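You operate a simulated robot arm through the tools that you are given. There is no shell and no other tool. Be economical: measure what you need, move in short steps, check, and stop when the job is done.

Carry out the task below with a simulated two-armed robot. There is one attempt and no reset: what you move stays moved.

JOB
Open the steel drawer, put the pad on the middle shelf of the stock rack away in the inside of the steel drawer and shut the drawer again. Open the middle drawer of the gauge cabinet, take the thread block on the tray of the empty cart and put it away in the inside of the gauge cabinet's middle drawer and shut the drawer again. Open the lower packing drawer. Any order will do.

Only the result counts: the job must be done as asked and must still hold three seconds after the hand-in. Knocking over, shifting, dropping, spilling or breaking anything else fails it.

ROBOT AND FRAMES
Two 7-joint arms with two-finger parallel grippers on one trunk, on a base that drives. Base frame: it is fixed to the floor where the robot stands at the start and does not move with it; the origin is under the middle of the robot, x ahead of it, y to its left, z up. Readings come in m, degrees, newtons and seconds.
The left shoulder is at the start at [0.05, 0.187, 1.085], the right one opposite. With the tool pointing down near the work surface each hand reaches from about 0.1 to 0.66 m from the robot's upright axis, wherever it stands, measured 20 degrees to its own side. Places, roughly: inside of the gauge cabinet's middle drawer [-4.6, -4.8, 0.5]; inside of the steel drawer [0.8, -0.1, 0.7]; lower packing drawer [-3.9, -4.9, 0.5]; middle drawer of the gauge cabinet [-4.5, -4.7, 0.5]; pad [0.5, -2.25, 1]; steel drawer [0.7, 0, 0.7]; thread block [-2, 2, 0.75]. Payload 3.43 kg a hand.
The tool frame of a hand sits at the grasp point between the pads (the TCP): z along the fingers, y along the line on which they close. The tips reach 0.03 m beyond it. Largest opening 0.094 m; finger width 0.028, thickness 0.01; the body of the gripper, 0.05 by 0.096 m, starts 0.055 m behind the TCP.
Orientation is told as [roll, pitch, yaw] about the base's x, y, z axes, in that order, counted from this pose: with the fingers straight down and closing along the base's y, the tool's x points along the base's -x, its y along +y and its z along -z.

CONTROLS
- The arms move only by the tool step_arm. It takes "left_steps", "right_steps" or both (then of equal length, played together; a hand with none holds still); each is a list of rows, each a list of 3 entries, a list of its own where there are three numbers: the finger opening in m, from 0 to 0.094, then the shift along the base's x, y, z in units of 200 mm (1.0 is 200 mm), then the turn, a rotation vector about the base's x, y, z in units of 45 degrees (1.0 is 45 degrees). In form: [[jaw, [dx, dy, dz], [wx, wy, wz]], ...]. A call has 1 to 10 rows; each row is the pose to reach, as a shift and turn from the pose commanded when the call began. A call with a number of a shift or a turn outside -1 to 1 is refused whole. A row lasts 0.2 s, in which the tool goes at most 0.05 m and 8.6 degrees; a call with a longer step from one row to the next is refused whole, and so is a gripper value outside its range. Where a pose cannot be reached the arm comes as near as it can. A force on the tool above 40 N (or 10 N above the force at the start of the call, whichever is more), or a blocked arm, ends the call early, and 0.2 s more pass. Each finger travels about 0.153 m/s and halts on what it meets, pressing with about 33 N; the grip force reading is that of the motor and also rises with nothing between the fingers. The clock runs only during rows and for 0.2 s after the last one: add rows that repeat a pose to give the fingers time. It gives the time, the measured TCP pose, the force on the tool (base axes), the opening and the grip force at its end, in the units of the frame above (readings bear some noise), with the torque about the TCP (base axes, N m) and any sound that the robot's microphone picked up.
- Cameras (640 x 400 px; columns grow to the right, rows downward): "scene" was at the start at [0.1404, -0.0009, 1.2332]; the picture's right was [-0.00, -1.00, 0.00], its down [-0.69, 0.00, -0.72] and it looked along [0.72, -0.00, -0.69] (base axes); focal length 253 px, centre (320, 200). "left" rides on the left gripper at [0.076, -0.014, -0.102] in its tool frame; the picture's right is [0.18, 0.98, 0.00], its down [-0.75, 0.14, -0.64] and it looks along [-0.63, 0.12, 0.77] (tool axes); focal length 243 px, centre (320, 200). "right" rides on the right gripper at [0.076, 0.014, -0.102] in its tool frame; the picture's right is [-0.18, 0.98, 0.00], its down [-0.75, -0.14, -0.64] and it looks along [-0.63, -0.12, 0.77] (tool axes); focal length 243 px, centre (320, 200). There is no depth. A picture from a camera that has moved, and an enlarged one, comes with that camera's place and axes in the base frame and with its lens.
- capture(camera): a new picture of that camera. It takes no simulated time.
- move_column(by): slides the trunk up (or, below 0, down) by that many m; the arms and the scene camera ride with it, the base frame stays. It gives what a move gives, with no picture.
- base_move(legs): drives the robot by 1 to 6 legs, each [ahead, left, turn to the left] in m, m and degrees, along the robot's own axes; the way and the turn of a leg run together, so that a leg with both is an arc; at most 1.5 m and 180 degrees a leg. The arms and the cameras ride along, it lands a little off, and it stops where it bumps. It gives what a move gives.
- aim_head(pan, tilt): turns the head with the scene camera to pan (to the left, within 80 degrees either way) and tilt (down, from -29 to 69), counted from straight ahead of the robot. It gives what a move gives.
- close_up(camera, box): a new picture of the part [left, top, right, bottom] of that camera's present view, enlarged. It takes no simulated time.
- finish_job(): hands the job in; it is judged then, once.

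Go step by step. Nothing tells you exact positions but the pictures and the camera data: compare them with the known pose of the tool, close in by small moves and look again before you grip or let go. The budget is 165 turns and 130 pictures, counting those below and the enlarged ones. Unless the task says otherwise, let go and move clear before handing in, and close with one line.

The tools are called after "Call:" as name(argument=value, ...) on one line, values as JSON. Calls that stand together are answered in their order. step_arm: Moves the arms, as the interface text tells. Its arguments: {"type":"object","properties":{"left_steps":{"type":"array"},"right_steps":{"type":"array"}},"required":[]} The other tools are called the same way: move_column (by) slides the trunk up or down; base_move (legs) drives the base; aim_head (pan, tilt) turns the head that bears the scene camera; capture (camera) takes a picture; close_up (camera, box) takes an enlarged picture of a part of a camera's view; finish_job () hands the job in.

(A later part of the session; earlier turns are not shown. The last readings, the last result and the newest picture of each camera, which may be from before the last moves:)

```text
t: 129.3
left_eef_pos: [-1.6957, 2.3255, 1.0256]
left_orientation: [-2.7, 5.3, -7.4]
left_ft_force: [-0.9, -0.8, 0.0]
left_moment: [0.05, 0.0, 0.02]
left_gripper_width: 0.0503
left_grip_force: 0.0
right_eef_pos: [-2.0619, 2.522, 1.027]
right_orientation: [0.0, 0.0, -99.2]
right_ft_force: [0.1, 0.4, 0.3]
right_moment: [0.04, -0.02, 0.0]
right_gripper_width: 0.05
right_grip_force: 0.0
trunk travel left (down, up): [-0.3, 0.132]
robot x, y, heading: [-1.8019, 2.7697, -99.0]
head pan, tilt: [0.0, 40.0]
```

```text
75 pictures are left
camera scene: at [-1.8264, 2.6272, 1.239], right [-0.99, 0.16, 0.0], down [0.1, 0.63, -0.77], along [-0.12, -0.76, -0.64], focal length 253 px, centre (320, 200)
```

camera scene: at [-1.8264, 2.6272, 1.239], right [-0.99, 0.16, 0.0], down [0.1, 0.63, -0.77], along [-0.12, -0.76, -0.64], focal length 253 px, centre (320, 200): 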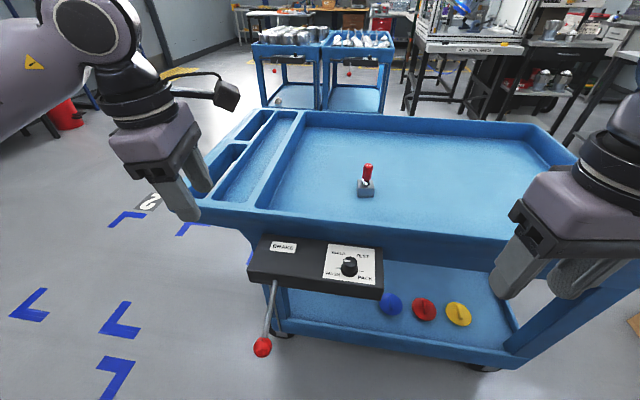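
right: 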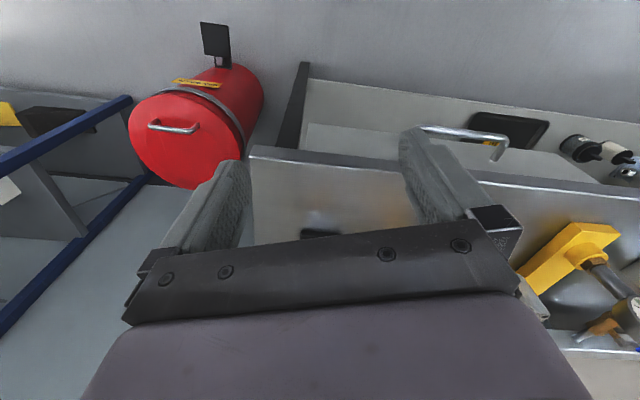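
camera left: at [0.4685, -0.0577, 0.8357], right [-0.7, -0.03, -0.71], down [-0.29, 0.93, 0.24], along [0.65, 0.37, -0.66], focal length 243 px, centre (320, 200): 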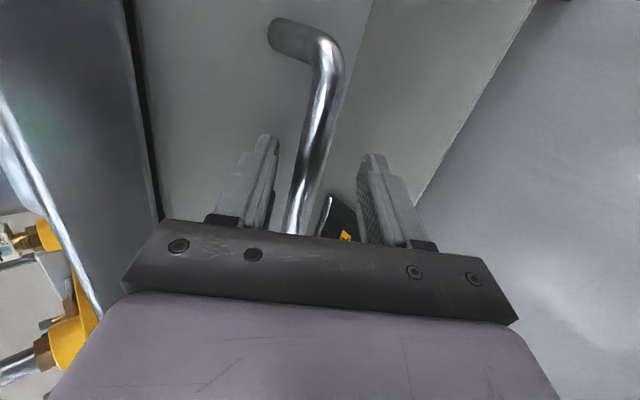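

The block stands at about (-2.05, 2.06, 0.79). A control box with a lever hangs on this side of the cart, so I must keep the base off it. First a closer look at the block and the near side.

Call:
close_up(camera="scene", box=[316, 150, 416, 212])

Call:
aim_head(pan=0, tilt=66)

Call:
capture(camera="scene")

```text
6.40 times, centred on (366, 181) of scene
camera zoom: at [-1.8264, 2.6272, 1.239], right [-0.99, 0.16, 0.0], down [0.1, 0.63, -0.77], along [-0.12, -0.76, -0.64], focal length 1619 px, centre (26, 322)
```

zoom: 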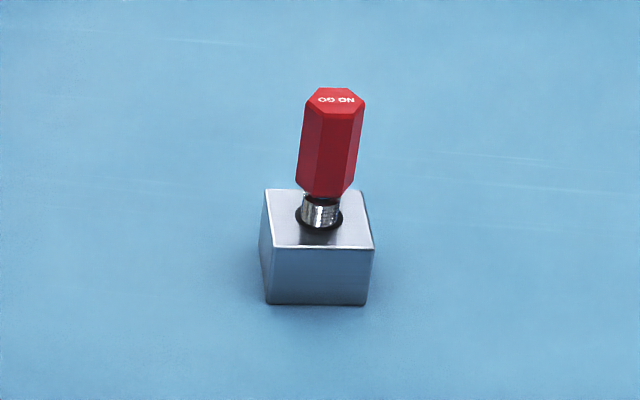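

```text
t: 130.2
left_eef_pos: [-1.6944, 2.3265, 1.0258]
left_orientation: [-2.8, 5.3, -7.2]
left_ft_force: [0.0, 0.6, -1.0]
left_moment: [-0.01, -0.01, -0.01]
left_gripper_width: 0.0499
left_grip_force: 0.0
right_eef_pos: [-2.062, 2.5219, 1.0261]
right_orientation: [-0.1, 0.1, -99.2]
right_ft_force: [-0.2, -0.1, -1.0]
right_moment: [0.0, 0.0, 0.0]
right_gripper_width: 0.0502
right_grip_force: 0.0
trunk travel left (down, up): [-0.3, 0.132]
robot x, y, heading: [-1.8024, 2.7697, -99.0]
head pan, tilt: [0.0, 66.0]
```

```text
73 pictures are left
camera scene: at [-1.8223, 2.6524, 1.2057], right [-0.99, 0.16, 0.0], down [0.14, 0.9, -0.41], along [-0.06, -0.4, -0.91], focal length 253 px, centre (320, 200)
```

scene: 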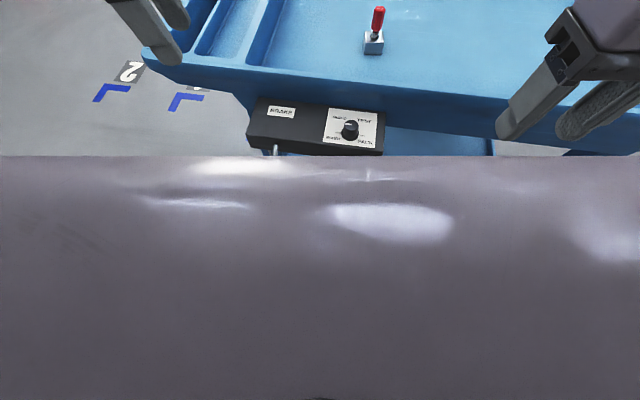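

The block is a metal cube with a red "NO GO" plug on top. I keep the base nearly where it is (5 cm forward) and reach with the right hand tilted forward about 40°, closing sideways.

Call:
base_move(legs=[[0.05, 0, 0]])

Call:
step_arm(right_steps=[[0.06, [-0.031, -0.196, 0], [-0.176, 0.028, 0]], [0.07, [-0.062, -0.392, 0], [-0.351, 0.056, 0]], [0.08, [-0.093, -0.588, 0], [-0.527, 0.083, 0]], [0.09, [-0.124, -0.784, 0], [-0.702, 0.111, 0]], [0.094, [-0.155, -0.98, -0.1], [-0.878, 0.139, 0]]])

Call:
aim_head(pan=-10, tilt=45)

Call:
capture(camera="scene")

Call:
capture(camera="right")

```text
t: 131.2
left_eef_pos: [-1.7021, 2.2771, 1.0264]
left_orientation: [-2.5, 5.3, -7.3]
left_ft_force: [-0.1, -0.1, 0.8]
left_moment: [0.04, 0.02, -0.03]
left_gripper_width: 0.0501
left_grip_force: 0.1
right_eef_pos: [-2.0684, 2.4733, 1.0276]
right_orientation: [0.0, 0.2, -99.2]
right_ft_force: [0.8, 0.6, -0.2]
right_moment: [-0.01, -0.03, -0.01]
right_gripper_width: 0.0501
right_grip_force: 0.0
trunk travel left (down, up): [-0.3, 0.132]
robot x, y, heading: [-1.8116, 2.7244, -99.3]
head pan, tilt: [0.0, 66.0]
```

```text
t: 132.3
left_eef_pos: [-1.7023, 2.2769, 1.0263]
left_orientation: [-2.7, 5.2, -7.3]
left_ft_force: [0.6, 1.0, 0.4]
left_moment: [0.02, -0.02, -0.01]
left_gripper_width: 0.0502
left_grip_force: 0.0
right_eef_pos: [-2.1018, 2.2787, 1.0073]
right_orientation: [0.1, -39.9, -99.2]
right_ft_force: [0.1, 0.9, -0.4]
right_moment: [0.03, 0.0, 0.01]
right_gripper_width: 0.0943
right_grip_force: 0.0
trunk travel left (down, up): [-0.3, 0.132]
robot x, y, heading: [-1.8106, 2.7228, -99.1]
head pan, tilt: [0.0, 66.0]
```

```text
t: 133.2
left_eef_pos: [-1.7028, 2.2764, 1.0256]
left_orientation: [-2.6, 5.2, -7.3]
left_ft_force: [0.2, -0.7, -0.8]
left_moment: [0.01, -0.03, 0.01]
left_gripper_width: 0.0499
left_grip_force: 0.1
right_eef_pos: [-2.1013, 2.279, 1.0067]
right_orientation: [0.2, -39.8, -99.3]
right_ft_force: [0.5, 0.5, 0.3]
right_moment: [0.03, 0.0, 0.01]
right_gripper_width: 0.0937
right_grip_force: 0.0
trunk travel left (down, up): [-0.3, 0.132]
robot x, y, heading: [-1.8114, 2.7208, -99.2]
head pan, tilt: [-10.0, 45.0]
```

```text
72 pictures are left
camera scene: at [-1.8473, 2.5858, 1.2316], right [-0.95, 0.33, 0.0], down [0.23, 0.67, -0.71], along [-0.23, -0.67, -0.71], focal length 253 px, centre (320, 200)
```

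scene: 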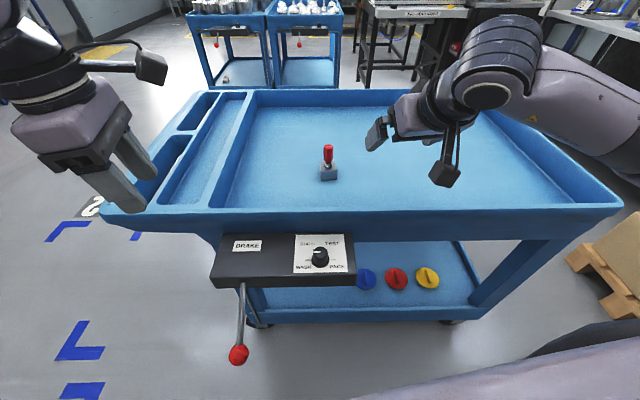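

```text
71 pictures are left
camera right: at [-2.0674, 2.3992, 1.0367], right [0.95, -0.3, 0.12], down [-0.17, -0.14, 0.98], along [-0.27, -0.94, -0.18], focal length 243 px, centre (320, 200)
```

right: 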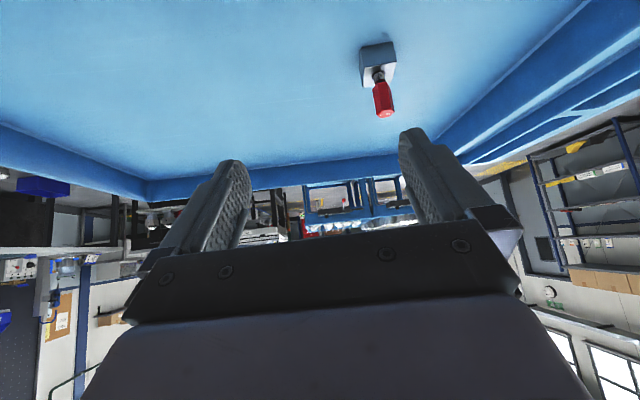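

The block centre triangulates to (-2.050, 2.061, 0.782), tray at about 0.765. I move over it and check.

Call:
step_arm(right_steps=[[0.094, [0.054, -0.2, -0.1], [0, 0, 0]], [0.094, [0.108, -0.4, -0.2], [0, 0, 0]], [0.094, [0.161, -0.6, -0.3], [0, 0, 0]], [0.094, [0.215, -0.8, -0.4], [0, 0, 0]], [0.094, [0.265, -1.0, -0.52], [0, 0, 0]]])

Call:
capture(camera="right")

Call:
close_up(camera="scene", box=[240, 80, 440, 205])

```text
t: 134.4
left_eef_pos: [-1.7027, 2.2766, 1.0257]
left_orientation: [-2.7, 5.3, -7.3]
left_ft_force: [-0.2, 0.7, 0.2]
left_moment: [-0.03, -0.01, 0.04]
left_gripper_width: 0.0499
left_grip_force: 0.1
right_eef_pos: [-2.0484, 2.0787, 0.9065]
right_orientation: [0.2, -39.9, -99.2]
right_ft_force: [0.3, -0.2, 0.7]
right_moment: [0.05, 0.02, -0.01]
right_gripper_width: 0.0936
right_grip_force: 0.1
trunk travel left (down, up): [-0.3, 0.132]
robot x, y, heading: [-1.8089, 2.7211, -98.9]
head pan, tilt: [-10.0, 45.0]
```

```text
70 pictures are left
camera right: at [-2.015, 2.1984, 0.936], right [0.95, -0.29, 0.12], down [-0.17, -0.14, 0.98], along [-0.27, -0.95, -0.18], focal length 243 px, centre (320, 200)
```

right: 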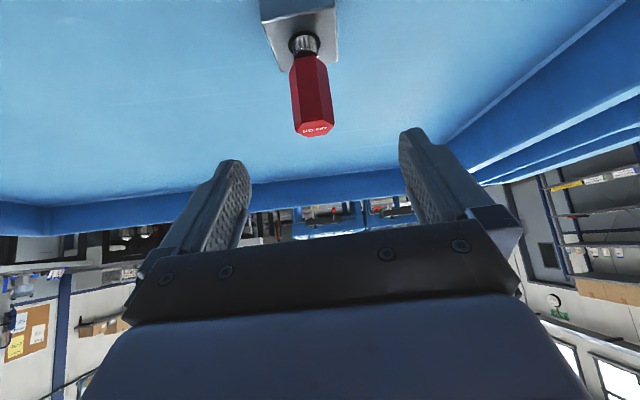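

```text
3.20 times, centred on (340, 142) of scene
camera zoom: at [-1.847, 2.5854, 1.2317], right [-0.95, 0.33, 0.0], down [0.23, 0.67, -0.71], along [-0.23, -0.67, -0.71], focal length 809 px, centre (256, 384)
```

zoom: 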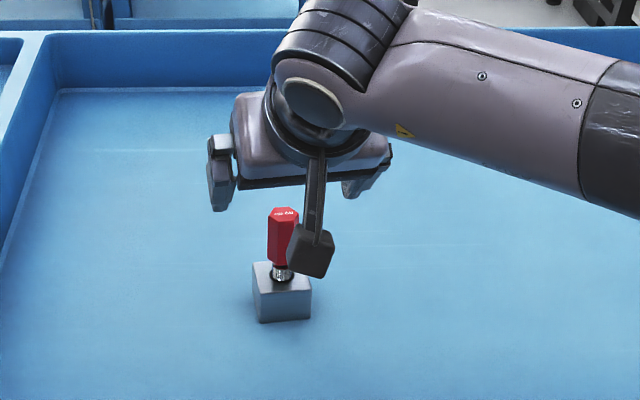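

The fingers straddle the plug laterally well. I go straight down to grip height.

Call:
step_arm(right_steps=[[0.094, [0, -0.01, -0.15], [0, 0, 0]], [0.094, [0, -0.01, -0.3], [0, 0, 0]], [0.094, [0, -0.01, -0.4], [0, 0, 0]], [0.094, [0, -0.01, -0.5], [0, 0, 0]]])

Call:
capture(camera="right")

Call:
close_up(camera="scene", box=[240, 100, 440, 225])

```text
t: 135.4
left_eef_pos: [-1.7013, 2.2773, 1.0257]
left_orientation: [-2.7, 5.4, -7.4]
left_ft_force: [0.0, 0.3, -0.1]
left_moment: [0.03, 0.0, 0.04]
left_gripper_width: 0.0498
left_grip_force: 0.1
right_eef_pos: [-2.0478, 2.0766, 0.8045]
right_orientation: [0.3, -39.9, -99.2]
right_ft_force: [-0.3, 0.0, 0.3]
right_moment: [0.02, -0.02, 0.03]
right_gripper_width: 0.0939
right_grip_force: 0.2
trunk travel left (down, up): [-0.3, 0.132]
robot x, y, heading: [-1.8112, 2.7218, -99.2]
head pan, tilt: [-10.0, 45.0]
```

```text
68 pictures are left
camera right: at [-2.0145, 2.1959, 0.8337], right [0.95, -0.3, 0.12], down [-0.17, -0.14, 0.98], along [-0.27, -0.94, -0.18], focal length 243 px, centre (320, 200)
```

right: 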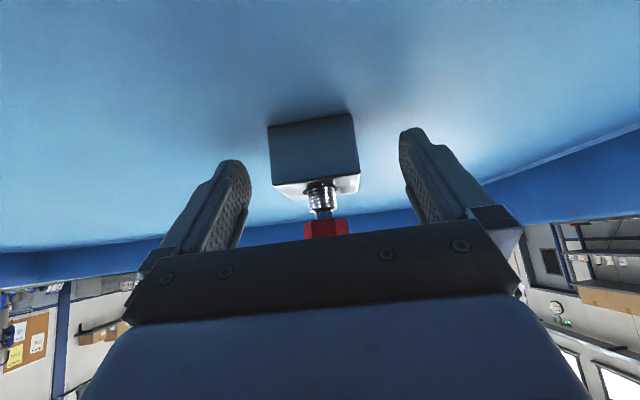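

```text
3.20 times, centred on (340, 162) of scene
camera zoom: at [-1.8473, 2.5857, 1.2317], right [-0.95, 0.33, 0.0], down [0.23, 0.67, -0.71], along [-0.23, -0.67, -0.71], focal length 809 px, centre (256, 320)
```

zoom: 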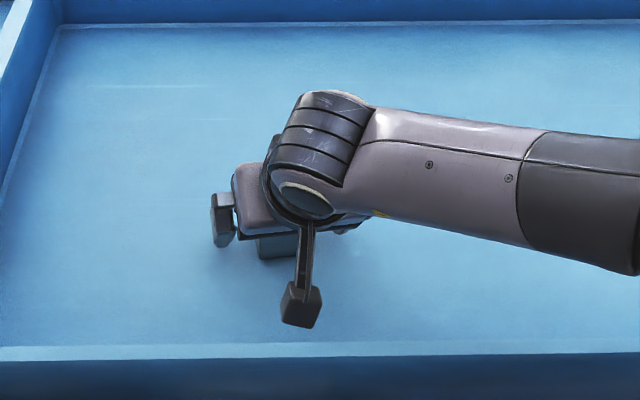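

The block lies between the fingers. I lower 6 mm more, close, and lift a little.

Call:
step_arm(right_steps=[[0.094, [0, 0, -0.03], [0, 0, 0]], [0.06, [0, 0, -0.03], [0, 0, 0]], [0.03, [0, 0, -0.03], [0, 0, 0]], [0.02, [0, 0, -0.03], [0, 0, 0]], [0.02, [0, 0, -0.03], [0, 0, 0]]])

Call:
capture(camera="right")

```text
t: 136.6
left_eef_pos: [-1.7016, 2.2771, 1.0269]
left_orientation: [-2.7, 5.3, -7.3]
left_ft_force: [0.7, 0.1, 0.2]
left_moment: [-0.03, 0.02, -0.01]
left_gripper_width: 0.0499
left_grip_force: 0.1
right_eef_pos: [-2.0506, 2.0762, 0.7998]
right_orientation: [0.1, -40.1, -99.4]
right_ft_force: [-4.9, -1.3, 11.2]
right_moment: [-0.05, 0.3, -0.06]
right_gripper_width: 0.05
right_grip_force: 32.8
trunk travel left (down, up): [-0.3, 0.132]
robot x, y, heading: [-1.8115, 2.7193, -99.1]
head pan, tilt: [-10.0, 45.0]
```

```text
66 pictures are left
camera right: at [-2.0161, 2.196, 0.8293], right [0.95, -0.3, 0.12], down [-0.17, -0.14, 0.98], along [-0.27, -0.94, -0.18], focal length 243 px, centre (320, 200)
```

right: 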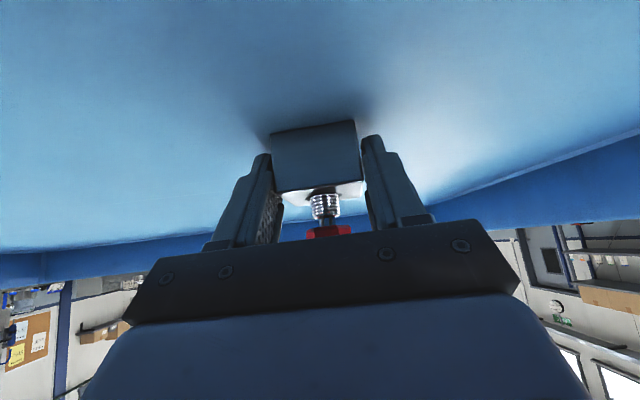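

Gripped at 0.05 m width. I lift it clear of the rim and draw it back toward me.

Call:
step_arm(right_steps=[[0.02, [0, 0, 0.1], [0, 0, 0]], [0.02, [0, 0, 0.3], [0, 0, 0]], [0.02, [0, 0, 0.5], [0, 0, 0]], [0.02, [0, 0, 0.7], [0, 0, 0]], [0.02, [0, 0, 0.9], [0, 0, 0]], [0.02, [0.02, 0.2, 1.0], [0, 0, 0]], [0.02, [0.05, 0.4, 1.0], [0, 0, 0]], [0.02, [0.08, 0.6, 1.0], [0, 0, 0]], [0.02, [0.12, 0.8, 1.0], [0, 0, 0]], [0.02, [0.15, 1.0, 1.0], [0, 0, 0]]])

Call:
capture(camera="right")

```text
t: 138.8
left_eef_pos: [-1.7032, 2.2771, 1.0263]
left_orientation: [-2.7, 5.3, -7.3]
left_ft_force: [0.3, 0.7, 0.0]
left_moment: [0.01, 0.0, -0.04]
left_gripper_width: 0.0502
left_grip_force: 0.1
right_eef_pos: [-2.0143, 2.278, 0.9974]
right_orientation: [0.2, -39.9, -99.2]
right_ft_force: [-0.1, 0.9, -5.4]
right_moment: [0.06, 0.0, 0.01]
right_gripper_width: 0.05
right_grip_force: 33.2
trunk travel left (down, up): [-0.3, 0.132]
robot x, y, heading: [-1.8136, 2.7222, -99.3]
head pan, tilt: [-10.0, 45.0]
```

```text
65 pictures are left
camera right: at [-1.9804, 2.3971, 1.0266], right [0.95, -0.3, 0.12], down [-0.17, -0.14, 0.98], along [-0.27, -0.94, -0.18], focal length 243 px, centre (320, 200)
```

right: 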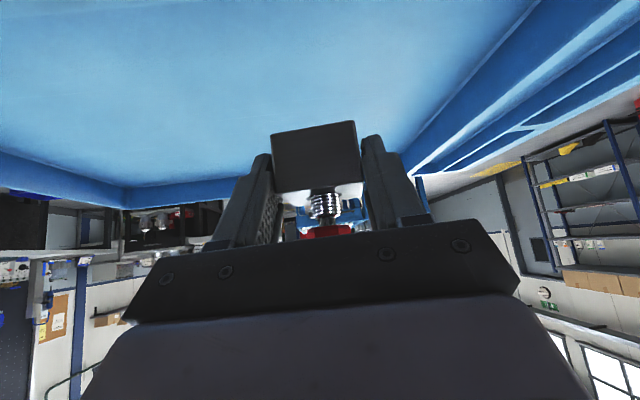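

The block is safely held (about 0.55 kg). I leave the cart sideways and drive down the lane to where I can see the gauge cabinet.

Call:
base_move(legs=[[-0.05, 1.2, 0], [0, 0, 9.3], [1.5, 0, 0], [1.5, 0, 0], [1.3, 0, 0], [0, 0, -45]])

Call:
aim_head(pan=0, tilt=15)

Call:
capture(camera="scene")

```text
t: 168.1
left_eef_pos: [-0.7509, -2.1964, 1.0258]
left_orientation: [-2.6, 5.3, -42.6]
left_ft_force: [-0.2, 0.1, -0.7]
left_moment: [-0.01, 0.01, -0.04]
left_gripper_width: 0.0499
left_grip_force: 0.0
right_eef_pos: [-1.0056, -2.0159, 0.996]
right_orientation: [0.3, -39.7, -134.7]
right_ft_force: [-0.4, -0.4, -5.4]
right_moment: [0.06, -0.02, -0.02]
right_gripper_width: 0.0498
right_grip_force: 33.4
trunk travel left (down, up): [-0.3, 0.132]
robot x, y, heading: [-0.5809, -1.7665, -134.4]
head pan, tilt: [-10.0, 45.0]
```

```text
t: 169.0
left_eef_pos: [-0.7521, -2.1967, 1.0259]
left_orientation: [-2.6, 5.3, -42.7]
left_ft_force: [0.5, -0.5, 0.0]
left_moment: [-0.03, -0.02, 0.01]
left_gripper_width: 0.0499
left_grip_force: 0.1
right_eef_pos: [-1.005, -2.0157, 0.9975]
right_orientation: [0.1, -39.7, -134.6]
right_ft_force: [-0.8, 0.1, -5.9]
right_moment: [0.09, -0.08, -0.03]
right_gripper_width: 0.0499
right_grip_force: 33.0
trunk travel left (down, up): [-0.3, 0.132]
robot x, y, heading: [-0.5841, -1.7698, -134.6]
head pan, tilt: [0.0, 15.0]
```

```text
64 pictures are left
camera scene: at [-0.6897, -1.8808, 1.2784], right [-0.71, 0.7, 0.0], down [0.18, 0.19, -0.97], along [-0.68, -0.69, -0.26], focal length 253 px, centre (320, 200)
```

scene: 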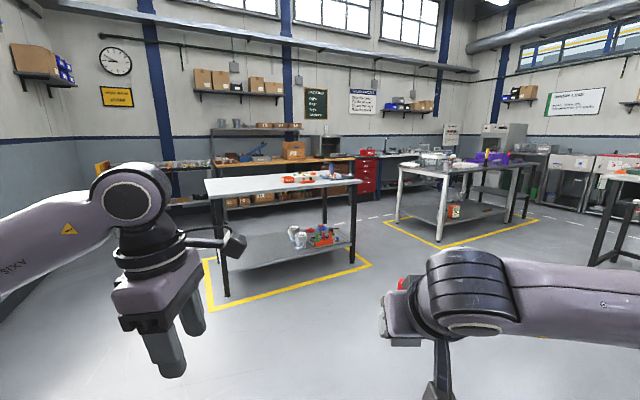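

The red cabinet at the back wall is the gauge cabinet, reached through the gap between two tables. I drive to the gap's entrance and face the back wall.

Call:
base_move(legs=[[0, 0, -27.7], [1.27, 0, 0], [1.26, 0, 0], [0, 0, 55.4]])

Call:
capture(camera="scene")

```text
t: 185.2
left_eef_pos: [-2.904, -3.0348, 1.0257]
left_orientation: [-2.7, 5.3, -12.4]
left_ft_force: [0.3, 0.0, 0.2]
left_moment: [0.0, 0.02, -0.01]
left_gripper_width: 0.0501
left_grip_force: 0.1
right_eef_pos: [-3.2155, -3.0059, 0.9972]
right_orientation: [0.1, -39.8, -104.3]
right_ft_force: [-0.7, 0.2, -5.3]
right_moment: [0.13, -0.04, -0.01]
right_gripper_width: 0.0496
right_grip_force: 32.9
trunk travel left (down, up): [-0.3, 0.132]
robot x, y, heading: [-2.9734, -2.5825, -104.1]
head pan, tilt: [0.0, 15.0]
```

```text
63 pictures are left
camera scene: at [-3.0109, -2.73, 1.2784], right [-0.97, 0.24, 0.0], down [0.06, 0.25, -0.97], along [-0.24, -0.94, -0.26], focal length 253 px, centre (320, 200)
```

scene: 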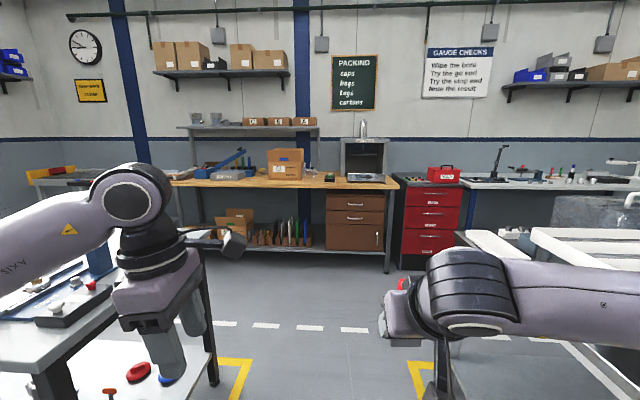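

I can see the brown packing drawers and the red gauge cabinet beside each other. An enlarged look.

Call:
close_up(camera="scene", box=[310, 150, 480, 256])

```text
3.76 times, centred on (395, 203) of scene
camera zoom: at [-3.0109, -2.73, 1.2784], right [-0.97, 0.24, 0.0], down [0.06, 0.25, -0.97], along [-0.24, -0.94, -0.26], focal length 952 px, centre (38, 189)
```

zoom: 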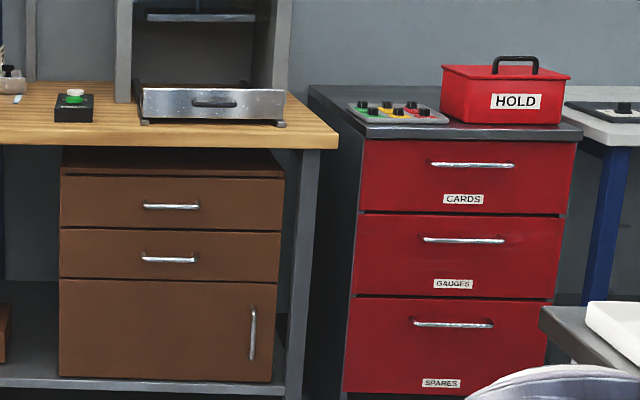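

The middle "GAUGES" drawer handle is near (-4.54, -4.6, 0.57); the lower packing handle near (-3.86, -4.78, 0.52). I raise the trunk for clearance and check the elbows against the tables.

Call:
move_column(by=0.12)

Call:
aim_head(pan=-60, tilt=35)

Call:
capture(camera="scene")

Call:
aim_head(pan=60, tilt=35)

Call:
capture(camera="scene")

```text
t: 186.7
left_eef_pos: [-2.9043, -3.0334, 1.1458]
left_orientation: [-2.6, 5.3, -12.4]
left_ft_force: [-0.9, -0.8, 0.0]
left_moment: [0.0, 0.0, 0.04]
left_gripper_width: 0.0498
left_grip_force: 0.0
right_eef_pos: [-3.2163, -3.0069, 1.1164]
right_orientation: [0.1, -39.8, -104.4]
right_ft_force: [-0.1, -0.1, -6.1]
right_moment: [0.1, -0.02, 0.0]
right_gripper_width: 0.0498
right_grip_force: 32.8
trunk travel left (down, up): [-0.42, 0.012]
robot x, y, heading: [-2.9735, -2.5817, -104.1]
head pan, tilt: [0.0, 15.0]
```

```text
t: 188.0
left_eef_pos: [-2.9041, -3.0326, 1.1448]
left_orientation: [-2.7, 5.3, -12.4]
left_ft_force: [-0.6, 0.1, -0.2]
left_moment: [0.0, 0.02, 0.03]
left_gripper_width: 0.0498
left_grip_force: 0.1
right_eef_pos: [-3.2146, -3.006, 1.1156]
right_orientation: [0.0, -39.7, -104.4]
right_ft_force: [1.1, -0.1, -4.8]
right_moment: [0.11, 0.0, 0.04]
right_gripper_width: 0.0496
right_grip_force: 32.8
trunk travel left (down, up): [-0.42, 0.012]
robot x, y, heading: [-2.9706, -2.5809, -104.0]
head pan, tilt: [-60.0, 35.0]
```

```text
61 pictures are left
camera scene: at [-3.0729, -2.6636, 1.3665], right [-0.27, 0.96, 0.0], down [0.55, 0.16, -0.82], along [-0.79, -0.22, -0.57], focal length 253 px, centre (320, 200)
```

scene: 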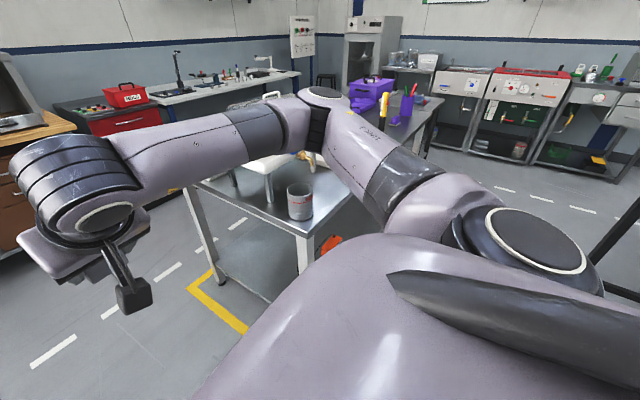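

```text
t: 190.0
left_eef_pos: [-2.9038, -3.0348, 1.1466]
left_orientation: [-2.6, 5.3, -12.4]
left_ft_force: [-0.2, 0.4, -0.2]
left_moment: [-0.04, 0.03, -0.01]
left_gripper_width: 0.0501
left_grip_force: 0.0
right_eef_pos: [-3.2146, -3.0066, 1.1157]
right_orientation: [0.0, -39.8, -104.3]
right_ft_force: [0.0, -0.1, -5.7]
right_moment: [0.12, -0.04, 0.01]
right_gripper_width: 0.0455
right_grip_force: 33.2
trunk travel left (down, up): [-0.42, 0.012]
robot x, y, heading: [-2.9713, -2.5847, -104.0]
head pan, tilt: [60.0, 35.0]
```

```text
60 pictures are left
camera scene: at [-2.925, -2.7007, 1.3665], right [-0.7, -0.72, 0.0], down [-0.41, 0.4, -0.82], along [0.59, -0.57, -0.57], focal length 253 px, centre (320, 200)
```

scene: 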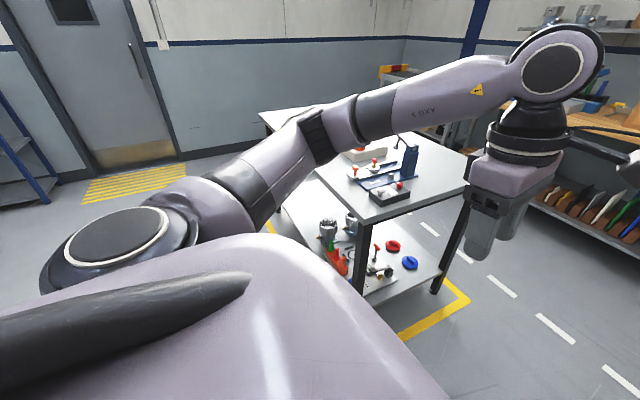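

Elbows are above the tables' items with the trunk raised. The right grip width changed slightly, so I check the block.

Call:
capture(camera="right")

```text
59 pictures are left
camera right: at [-3.1705, -2.8902, 1.1463], right [0.92, -0.38, 0.12], down [-0.18, -0.13, 0.98], along [-0.35, -0.92, -0.19], focal length 243 px, centre (320, 200)
```

right: 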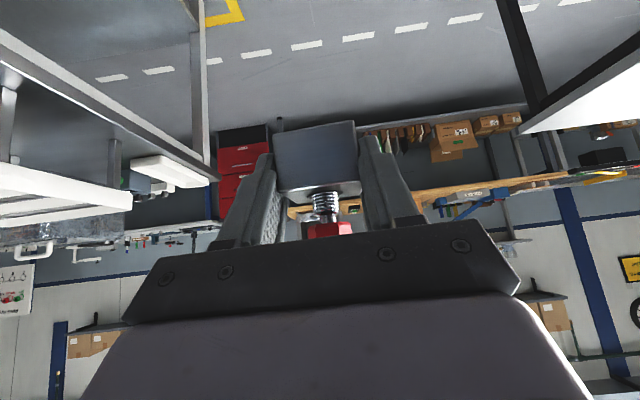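

The block is still held, only slightly rotated. I drive through the gap toward the cabinet.

Call:
base_move(legs=[[0, 0, -2.9], [1.45, 0, 0]])

Call:
aim_head(pan=-25, tilt=40)

Call:
capture(camera="scene")

Call:
capture(camera="right")

```text
t: 197.6
left_eef_pos: [-3.3235, -4.4205, 1.1449]
left_orientation: [-2.6, 5.3, -14.0]
left_ft_force: [0.1, 0.1, -0.1]
left_moment: [0.0, -0.03, -0.02]
left_gripper_width: 0.0499
left_grip_force: 0.0
right_eef_pos: [-3.6343, -4.3865, 1.1163]
right_orientation: [0.2, -39.8, -106.0]
right_ft_force: [-0.5, 0.0, -5.8]
right_moment: [0.09, -0.02, 0.01]
right_gripper_width: 0.0459
right_grip_force: 33.3
trunk travel left (down, up): [-0.42, 0.012]
robot x, y, heading: [-3.3814, -3.9675, -105.5]
head pan, tilt: [60.0, 35.0]
```

```text
t: 199.2
left_eef_pos: [-3.3237, -4.4219, 1.1466]
left_orientation: [-2.6, 5.3, -13.9]
left_ft_force: [0.6, -0.3, -0.1]
left_moment: [0.01, 0.01, 0.03]
left_gripper_width: 0.0501
left_grip_force: 0.2
right_eef_pos: [-3.6345, -4.3851, 1.1159]
right_orientation: [0.1, -39.8, -105.9]
right_ft_force: [-0.2, -0.4, -5.1]
right_moment: [0.07, -0.06, -0.03]
right_gripper_width: 0.0455
right_grip_force: 33.0
trunk travel left (down, up): [-0.42, 0.012]
robot x, y, heading: [-3.3804, -3.9681, -105.7]
head pan, tilt: [-25.0, 40.0]
```

```text
58 pictures are left
camera scene: at [-3.4524, -4.09, 1.3589], right [-0.76, 0.65, 0.0], down [0.42, 0.49, -0.77], along [-0.5, -0.58, -0.64], focal length 253 px, centre (320, 200)
```

scene: 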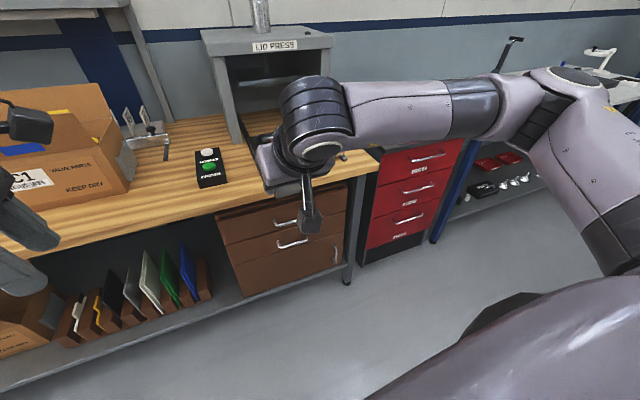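

```text
57 pictures are left
camera right: at [-3.5862, -4.2711, 1.1462], right [0.91, -0.4, 0.12], down [-0.18, -0.12, 0.98], along [-0.38, -0.91, -0.19], focal length 243 px, centre (320, 200)
```

right: 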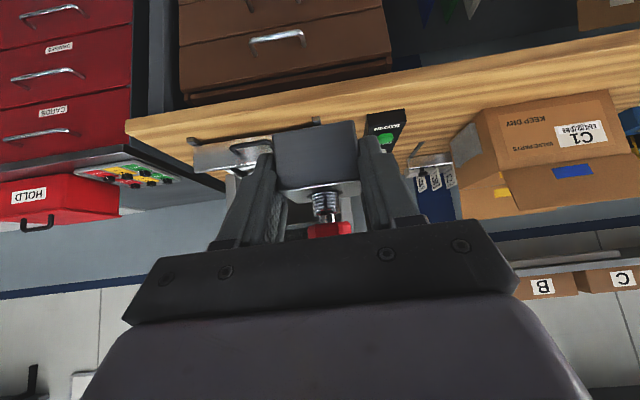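

The block is steady. The GAUGES handle triangulates to (-4.484, -4.532, 0.588). I retract both hands a bit, move forward past the tables, then strafe right to stand in front of the cabinet.

Call:
step_arm(left_steps=[[0.05, [0.04, 0.12, 0], [0, 0, 0]], [0.05, [0.08, 0.25, 0], [0, 0, 0]], [0.05, [0.12, 0.38, 0], [0, 0, 0]], [0.05, [0.145, 0.48, 0], [0, 0, 0]]], right_steps=[[0.02, [-0.1, 0.19, 0], [0, 0, 0]], [0.02, [-0.2, 0.38, 0], [0, 0, 0]], [0.02, [-0.3, 0.57, 0], [0, 0, 0]], [0.02, [-0.4, 0.75, 0], [0, 0, 0]]])

Call:
base_move(legs=[[0, 0, -1.2], [0.28, 0, 0], [0, -0.99, 0]])

Call:
aim_head(pan=0, tilt=50)

Call:
capture(camera="scene")

```text
t: 200.2
left_eef_pos: [-3.299, -4.3251, 1.1473]
left_orientation: [-2.6, 5.3, -13.9]
left_ft_force: [-0.2, -0.1, 0.1]
left_moment: [-0.02, -0.03, 0.02]
left_gripper_width: 0.0498
left_grip_force: 0.1
right_eef_pos: [-3.7219, -4.2683, 1.1247]
right_orientation: [0.2, -39.6, -105.9]
right_ft_force: [-0.8, -0.4, -4.7]
right_moment: [0.08, 0.0, 0.02]
right_gripper_width: 0.0458
right_grip_force: 32.7
right hand out of reach, approached as far as the arm can: row 3, 4
trunk travel left (down, up): [-0.42, 0.012]
robot x, y, heading: [-3.3781, -3.9687, -105.5]
head pan, tilt: [-25.0, 40.0]
```

```text
t: 207.2
left_eef_pos: [-4.3256, -4.3047, 1.1474]
left_orientation: [-2.6, 5.3, -15.1]
left_ft_force: [-0.3, 0.2, 0.4]
left_moment: [0.03, -0.03, 0.0]
left_gripper_width: 0.0498
left_grip_force: 0.1
right_eef_pos: [-4.7467, -4.2377, 1.1259]
right_orientation: [0.2, -39.7, -107.0]
right_ft_force: [-0.5, -0.3, -6.1]
right_moment: [0.15, -0.03, 0.02]
right_gripper_width: 0.0457
right_grip_force: 33.1
trunk travel left (down, up): [-0.42, 0.012]
robot x, y, heading: [-4.3981, -3.9444, -106.6]
head pan, tilt: [-25.0, 40.0]
```

```text
t: 208.1
left_eef_pos: [-4.3241, -4.3032, 1.1473]
left_orientation: [-2.6, 5.3, -15.1]
left_ft_force: [-1.0, -0.4, -0.7]
left_moment: [0.03, 0.01, 0.0]
left_gripper_width: 0.0502
left_grip_force: 0.1
right_eef_pos: [-4.7464, -4.238, 1.1255]
right_orientation: [0.0, -39.7, -107.0]
right_ft_force: [-0.3, 0.7, -5.1]
right_moment: [0.07, -0.04, 0.02]
right_gripper_width: 0.046
right_grip_force: 32.8
trunk travel left (down, up): [-0.42, 0.012]
robot x, y, heading: [-4.4026, -3.9423, -106.8]
head pan, tilt: [0.0, 50.0]
```

```text
56 pictures are left
camera scene: at [-4.4405, -4.0753, 1.3447], right [-0.96, 0.29, 0.0], down [0.22, 0.73, -0.64], along [-0.19, -0.62, -0.77], focal length 253 px, centre (320, 200)
```

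scene: 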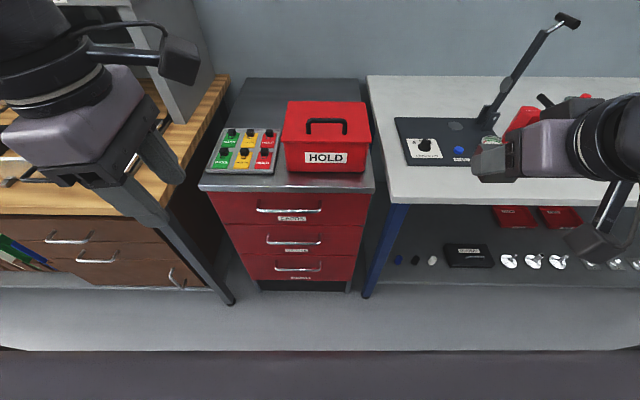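

I stand well in front of the cabinet; the GAUGES handle is 0.59 m ahead and 0.09 m left at z 0.59. I lower the trunk and turn the left hand for the grip.

Call:
move_column(by=-0.34)

Call:
capture(camera="scene")

```text
t: 211.4
left_eef_pos: [-4.3248, -4.3048, 0.8081]
left_orientation: [-2.7, 5.4, -15.1]
left_ft_force: [1.1, 0.2, 0.6]
left_moment: [0.0, -0.02, 0.0]
left_gripper_width: 0.0501
left_grip_force: 0.0
right_eef_pos: [-4.7455, -4.2387, 0.7849]
right_orientation: [0.2, -39.6, -107.0]
right_ft_force: [0.0, -0.2, -5.5]
right_moment: [0.14, 0.0, -0.01]
right_gripper_width: 0.046
right_grip_force: 33.3
trunk travel left (down, up): [-0.08, 0.352]
robot x, y, heading: [-4.3969, -3.9432, -106.9]
head pan, tilt: [0.0, 50.0]
```

```text
55 pictures are left
camera scene: at [-4.4403, -4.0752, 1.0048], right [-0.96, 0.29, 0.0], down [0.22, 0.73, -0.64], along [-0.19, -0.62, -0.77], focal length 253 px, centre (320, 200)
```

scene: 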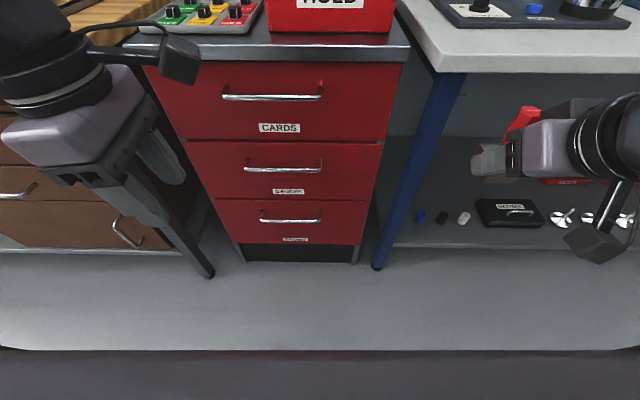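

The handle triangulates to (-4.488, -4.548, 0.569). I bring the left hand, tilted 45°, to 10 cm before it.

Call:
step_arm(left_steps=[[0.06, [-0.118, -0.146, -0.14], [-0.155, 0.027, 0]], [0.06, [-0.237, -0.292, -0.28], [-0.31, 0.053, 0]], [0.06, [-0.355, -0.437, -0.42], [-0.465, 0.08, 0]], [0.06, [-0.473, -0.583, -0.56], [-0.62, 0.107, 0]], [0.06, [-0.592, -0.729, -0.7], [-0.775, 0.133, 0]], [0.06, [-0.71, -0.875, -0.84], [-0.93, 0.16, 0]]])

Call:
capture(camera="left")

Call:
capture(camera="scene")

```text
t: 212.8
left_eef_pos: [-4.4685, -4.4799, 0.6399]
left_orientation: [-45.0, 0.3, -17.4]
left_ft_force: [-0.1, 0.5, 0.0]
left_moment: [0.01, -0.03, -0.01]
left_gripper_width: 0.0596
left_grip_force: 0.0
right_eef_pos: [-4.7453, -4.2384, 0.7863]
right_orientation: [0.0, -39.7, -107.0]
right_ft_force: [1.1, 0.7, -5.5]
right_moment: [0.12, -0.04, 0.03]
right_gripper_width: 0.046
right_grip_force: 33.1
trunk travel left (down, up): [-0.08, 0.352]
robot x, y, heading: [-4.4023, -3.9467, -106.7]
head pan, tilt: [0.0, 50.0]
```

```text
54 pictures are left
camera left: at [-4.5218, -4.3966, 0.7234], right [0.03, 0.72, -0.69], down [0.89, 0.3, 0.35], along [0.46, -0.62, -0.63], focal length 243 px, centre (320, 200)
```

left: 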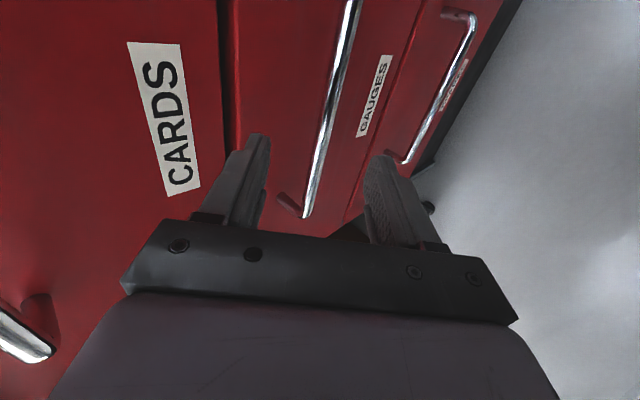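

```text
53 pictures are left
camera scene: at [-4.4403, -4.0752, 1.0048], right [-0.96, 0.29, 0.0], down [0.22, 0.73, -0.64], along [-0.19, -0.62, -0.77], focal length 253 px, centre (320, 200)
```

scene: 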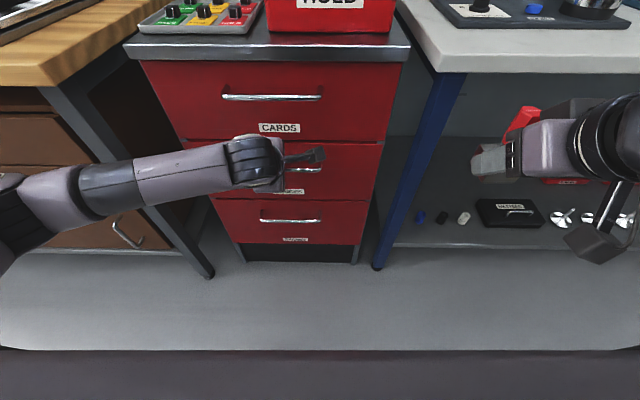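

The bar runs right along the tool axis. I advance 8.5 cm along the fingers.

Call:
step_arm(left_steps=[[0.055, [-0.03, -0.1, -0.1], [0, 0, 0]], [0.05, [-0.06, -0.2, -0.2], [0, 0, 0]], [0.05, [-0.075, -0.245, -0.255], [0, 0, 0]], [0.05, [-0.087, -0.288, -0.3], [0, 0, 0]]])

Call:
capture(camera="left")

```text
t: 213.5
left_eef_pos: [-4.4782, -4.5178, 0.6072]
left_orientation: [-45.3, 0.4, -17.2]
left_ft_force: [8.4, 14.3, 7.5]
left_moment: [-0.32, 0.2, -0.02]
left_gripper_width: 0.0461
left_grip_force: 0.0
right_eef_pos: [-4.7443, -4.2367, 0.7852]
right_orientation: [0.1, -39.5, -107.0]
right_ft_force: [-0.2, 0.5, -5.6]
right_moment: [0.06, -0.04, -0.02]
right_gripper_width: 0.0458
right_grip_force: 32.9
trunk travel left (down, up): [-0.08, 0.352]
robot x, y, heading: [-4.4022, -3.9456, -106.9]
head pan, tilt: [0.0, 50.0]
stopped in row 3 (left hand): the force on the tool passed its limit (the readings are from after the stop); the commanded pose is now the measured one
```

```text
52 pictures are left
camera left: at [-4.5322, -4.4349, 0.6898], right [0.02, 0.72, -0.7], down [0.89, 0.31, 0.35], along [0.46, -0.63, -0.63], focal length 243 px, centre (320, 200)
```

left: 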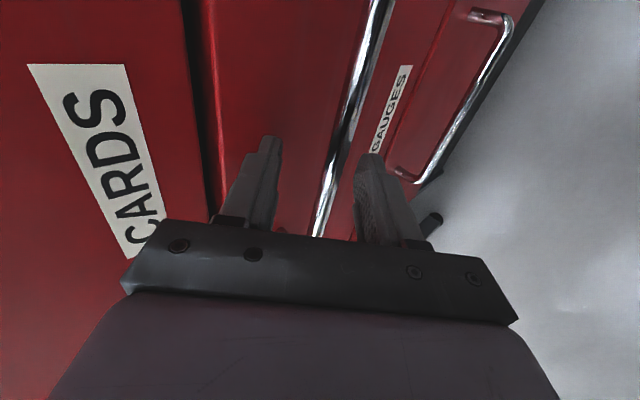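

The upper fingertip rests on the panel while the bar is only just inside the tips. I narrow the jaw, shift slightly down and move a bit deeper before closing.

Call:
step_arm(left_steps=[[0.04, [0.01, 0.034, -0.007], [0, 0, 0]], [0.034, [0.01, 0.034, -0.007], [0, 0, 0]], [0.034, [-0.001, 0.0, -0.045], [0, 0, 0]], [0.034, [-0.006, -0.02, -0.064], [0, 0, 0]]])

Call:
capture(camera="left")

```text
t: 214.5
left_eef_pos: [-4.4796, -4.5214, 0.5939]
left_orientation: [-45.2, 0.4, -17.2]
left_ft_force: [7.0, 8.6, 6.7]
left_moment: [-0.23, 0.15, 0.03]
left_gripper_width: 0.0328
left_grip_force: 0.1
right_eef_pos: [-4.7438, -4.2387, 0.7852]
right_orientation: [0.0, -39.7, -106.8]
right_ft_force: [0.2, 0.5, -5.6]
right_moment: [0.11, -0.01, 0.01]
right_gripper_width: 0.0456
right_grip_force: 32.9
trunk travel left (down, up): [-0.08, 0.352]
robot x, y, heading: [-4.4061, -3.9441, -106.8]
head pan, tilt: [0.0, 50.0]
```

```text
51 pictures are left
camera left: at [-4.5338, -4.4393, 0.6772], right [0.02, 0.72, -0.7], down [0.89, 0.31, 0.35], along [0.46, -0.63, -0.63], focal length 243 px, centre (320, 200)
```

left: 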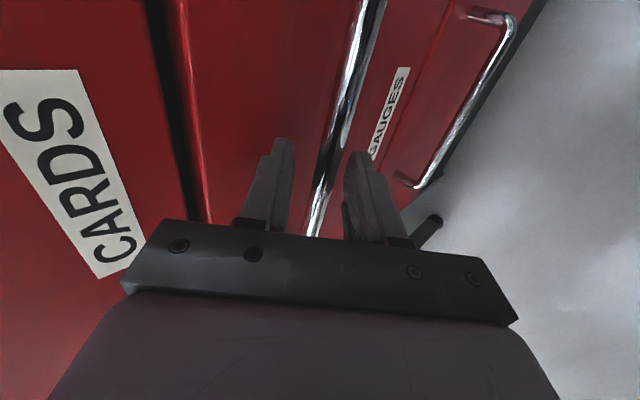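

The bar lies between the fingers. I close and pull gently.

Call:
step_arm(left_steps=[[0.02, [0, 0, 0], [0, 0, 0]], [0.0, [0, 0, 0], [0, 0, 0]], [0.0, [0, 0, 0], [0, 0, 0]], [0.0, [0.012, 0.038, 0], [0, 0, 0]], [0.0, [0.036, 0.12, 0], [0, 0, 0]], [0.0, [0.058, 0.19, 0], [0, 0, 0]]])

Call:
capture(camera="left")

```text
t: 215.9
left_eef_pos: [-4.4685, -4.4838, 0.593]
left_orientation: [-45.0, 0.4, -17.2]
left_ft_force: [-1.8, 1.2, 0.9]
left_moment: [-0.2, -0.57, -0.9]
left_gripper_width: 0.0161
left_grip_force: 44.8
right_eef_pos: [-4.7455, -4.2386, 0.7863]
right_orientation: [0.1, -39.6, -107.0]
right_ft_force: [-0.1, 0.0, -6.1]
right_moment: [0.12, -0.05, 0.01]
right_gripper_width: 0.0461
right_grip_force: 33.0
trunk travel left (down, up): [-0.08, 0.352]
robot x, y, heading: [-4.4058, -3.9445, -107.0]
head pan, tilt: [0.0, 50.0]
```

```text
50 pictures are left
camera left: at [-4.5223, -4.4026, 0.6753], right [0.03, 0.72, -0.7], down [0.89, 0.31, 0.35], along [0.46, -0.63, -0.63], focal length 243 px, centre (320, 200)
```

left: 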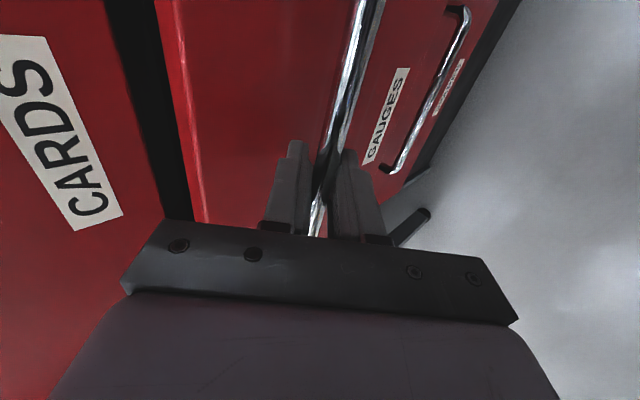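

The drawer follows. I keep pulling.

Call:
step_arm(left_steps=[[0.0, [0.036, 0.12, 0], [0, 0, 0]], [0.0, [0.073, 0.24, 0], [0, 0, 0]], [0.0, [0.109, 0.36, 0], [0, 0, 0]], [0.0, [0.145, 0.48, 0], [0, 0, 0]], [0.0, [0.182, 0.6, 0], [0, 0, 0]], [0.0, [0.218, 0.72, 0], [0, 0, 0]], [0.0, [0.254, 0.84, 0], [0, 0, 0]], [0.0, [0.29, 0.957, 0], [0, 0, 0]]])

Call:
capture(camera="scene")

```text
t: 217.7
left_eef_pos: [-4.4056, -4.293, 0.5929]
left_orientation: [-45.4, -0.1, -16.8]
left_ft_force: [27.5, -7.4, 15.9]
left_moment: [-0.3, -0.83, -0.56]
left_gripper_width: 0.0159
left_grip_force: 45.1
right_eef_pos: [-4.744, -4.2376, 0.7864]
right_orientation: [0.0, -39.8, -106.9]
right_ft_force: [-0.3, -1.1, -5.8]
right_moment: [0.09, -0.03, 0.0]
right_gripper_width: 0.0457
right_grip_force: 33.5
trunk travel left (down, up): [-0.08, 0.352]
robot x, y, heading: [-4.3995, -3.9419, -106.8]
head pan, tilt: [0.0, 50.0]
```

```text
49 pictures are left
camera scene: at [-4.439, -4.0749, 1.0051], right [-0.96, 0.29, 0.0], down [0.22, 0.73, -0.64], along [-0.19, -0.62, -0.77], focal length 253 px, centre (320, 200)
```

scene: 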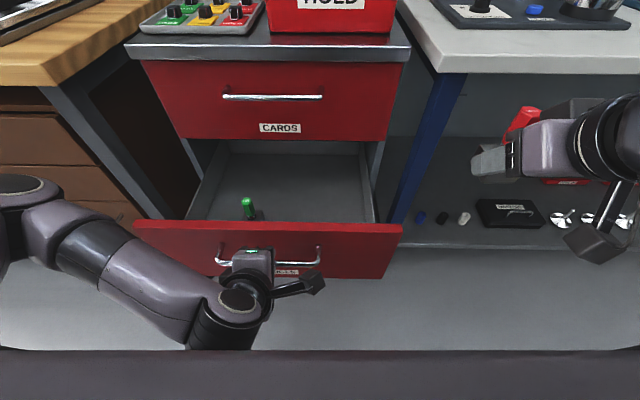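

The drawer is open about 0.24 m with a green gauge inside on the left; the left hand keeps hold of the bar. I bring the block over the drawer's right half, reducing the tilt to 20°.

Call:
step_arm(right_steps=[[0.02, [0.135, -0.142, 0.02], [0.07, -0.021, 0]], [0.02, [0.269, -0.285, 0.04], [0.142, -0.043, 0]], [0.02, [0.404, -0.427, 0.06], [0.212, -0.064, 0]], [0.02, [0.538, -0.57, 0.06], [0.283, -0.085, 0]], [0.02, [0.673, -0.712, 0.06], [0.354, -0.107, 0]], [0.02, [0.807, -0.855, 0.06], [0.425, -0.128, 0]]])

Call:
capture(camera="scene")

Call:
capture(camera="right")

```text
t: 219.1
left_eef_pos: [-4.4074, -4.2944, 0.5927]
left_orientation: [-45.4, 0.0, -16.8]
left_ft_force: [31.3, -9.8, 24.4]
left_moment: [-0.13, -0.21, -0.99]
left_gripper_width: 0.0161
left_grip_force: 45.3
right_eef_pos: [-4.5823, -4.4095, 0.7989]
right_orientation: [0.0, -19.7, -106.8]
right_ft_force: [-0.7, -0.2, -6.0]
right_moment: [0.06, -0.04, -0.03]
right_gripper_width: 0.0459
right_grip_force: 33.1
trunk travel left (down, up): [-0.08, 0.352]
robot x, y, heading: [-4.4035, -3.9422, -106.8]
head pan, tilt: [0.0, 50.0]
```

```text
48 pictures are left
camera scene: at [-4.4391, -4.0747, 1.005], right [-0.96, 0.29, 0.0], down [0.22, 0.73, -0.64], along [-0.19, -0.62, -0.77], focal length 253 px, centre (320, 200)
```

scene: 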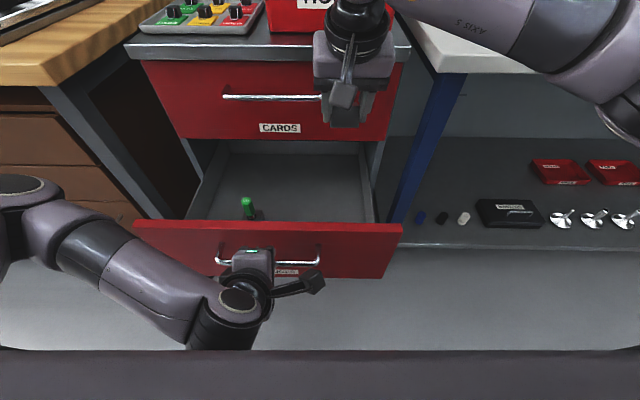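

```text
47 pictures are left
camera right: at [-4.5373, -4.3137, 0.8696], right [0.89, -0.45, 0.06], down [-0.28, -0.43, 0.86], along [-0.36, -0.78, -0.51], focal length 243 px, centre (320, 200)
```

right: 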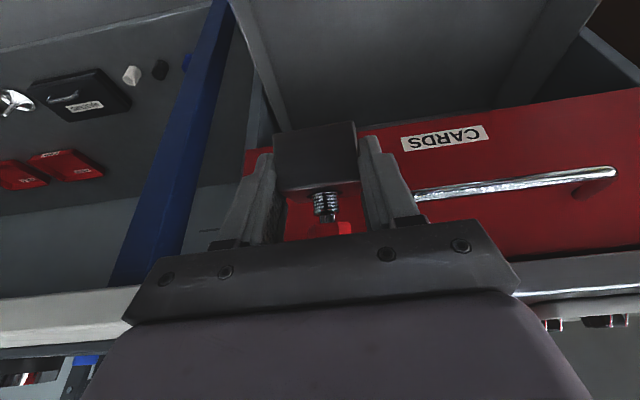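

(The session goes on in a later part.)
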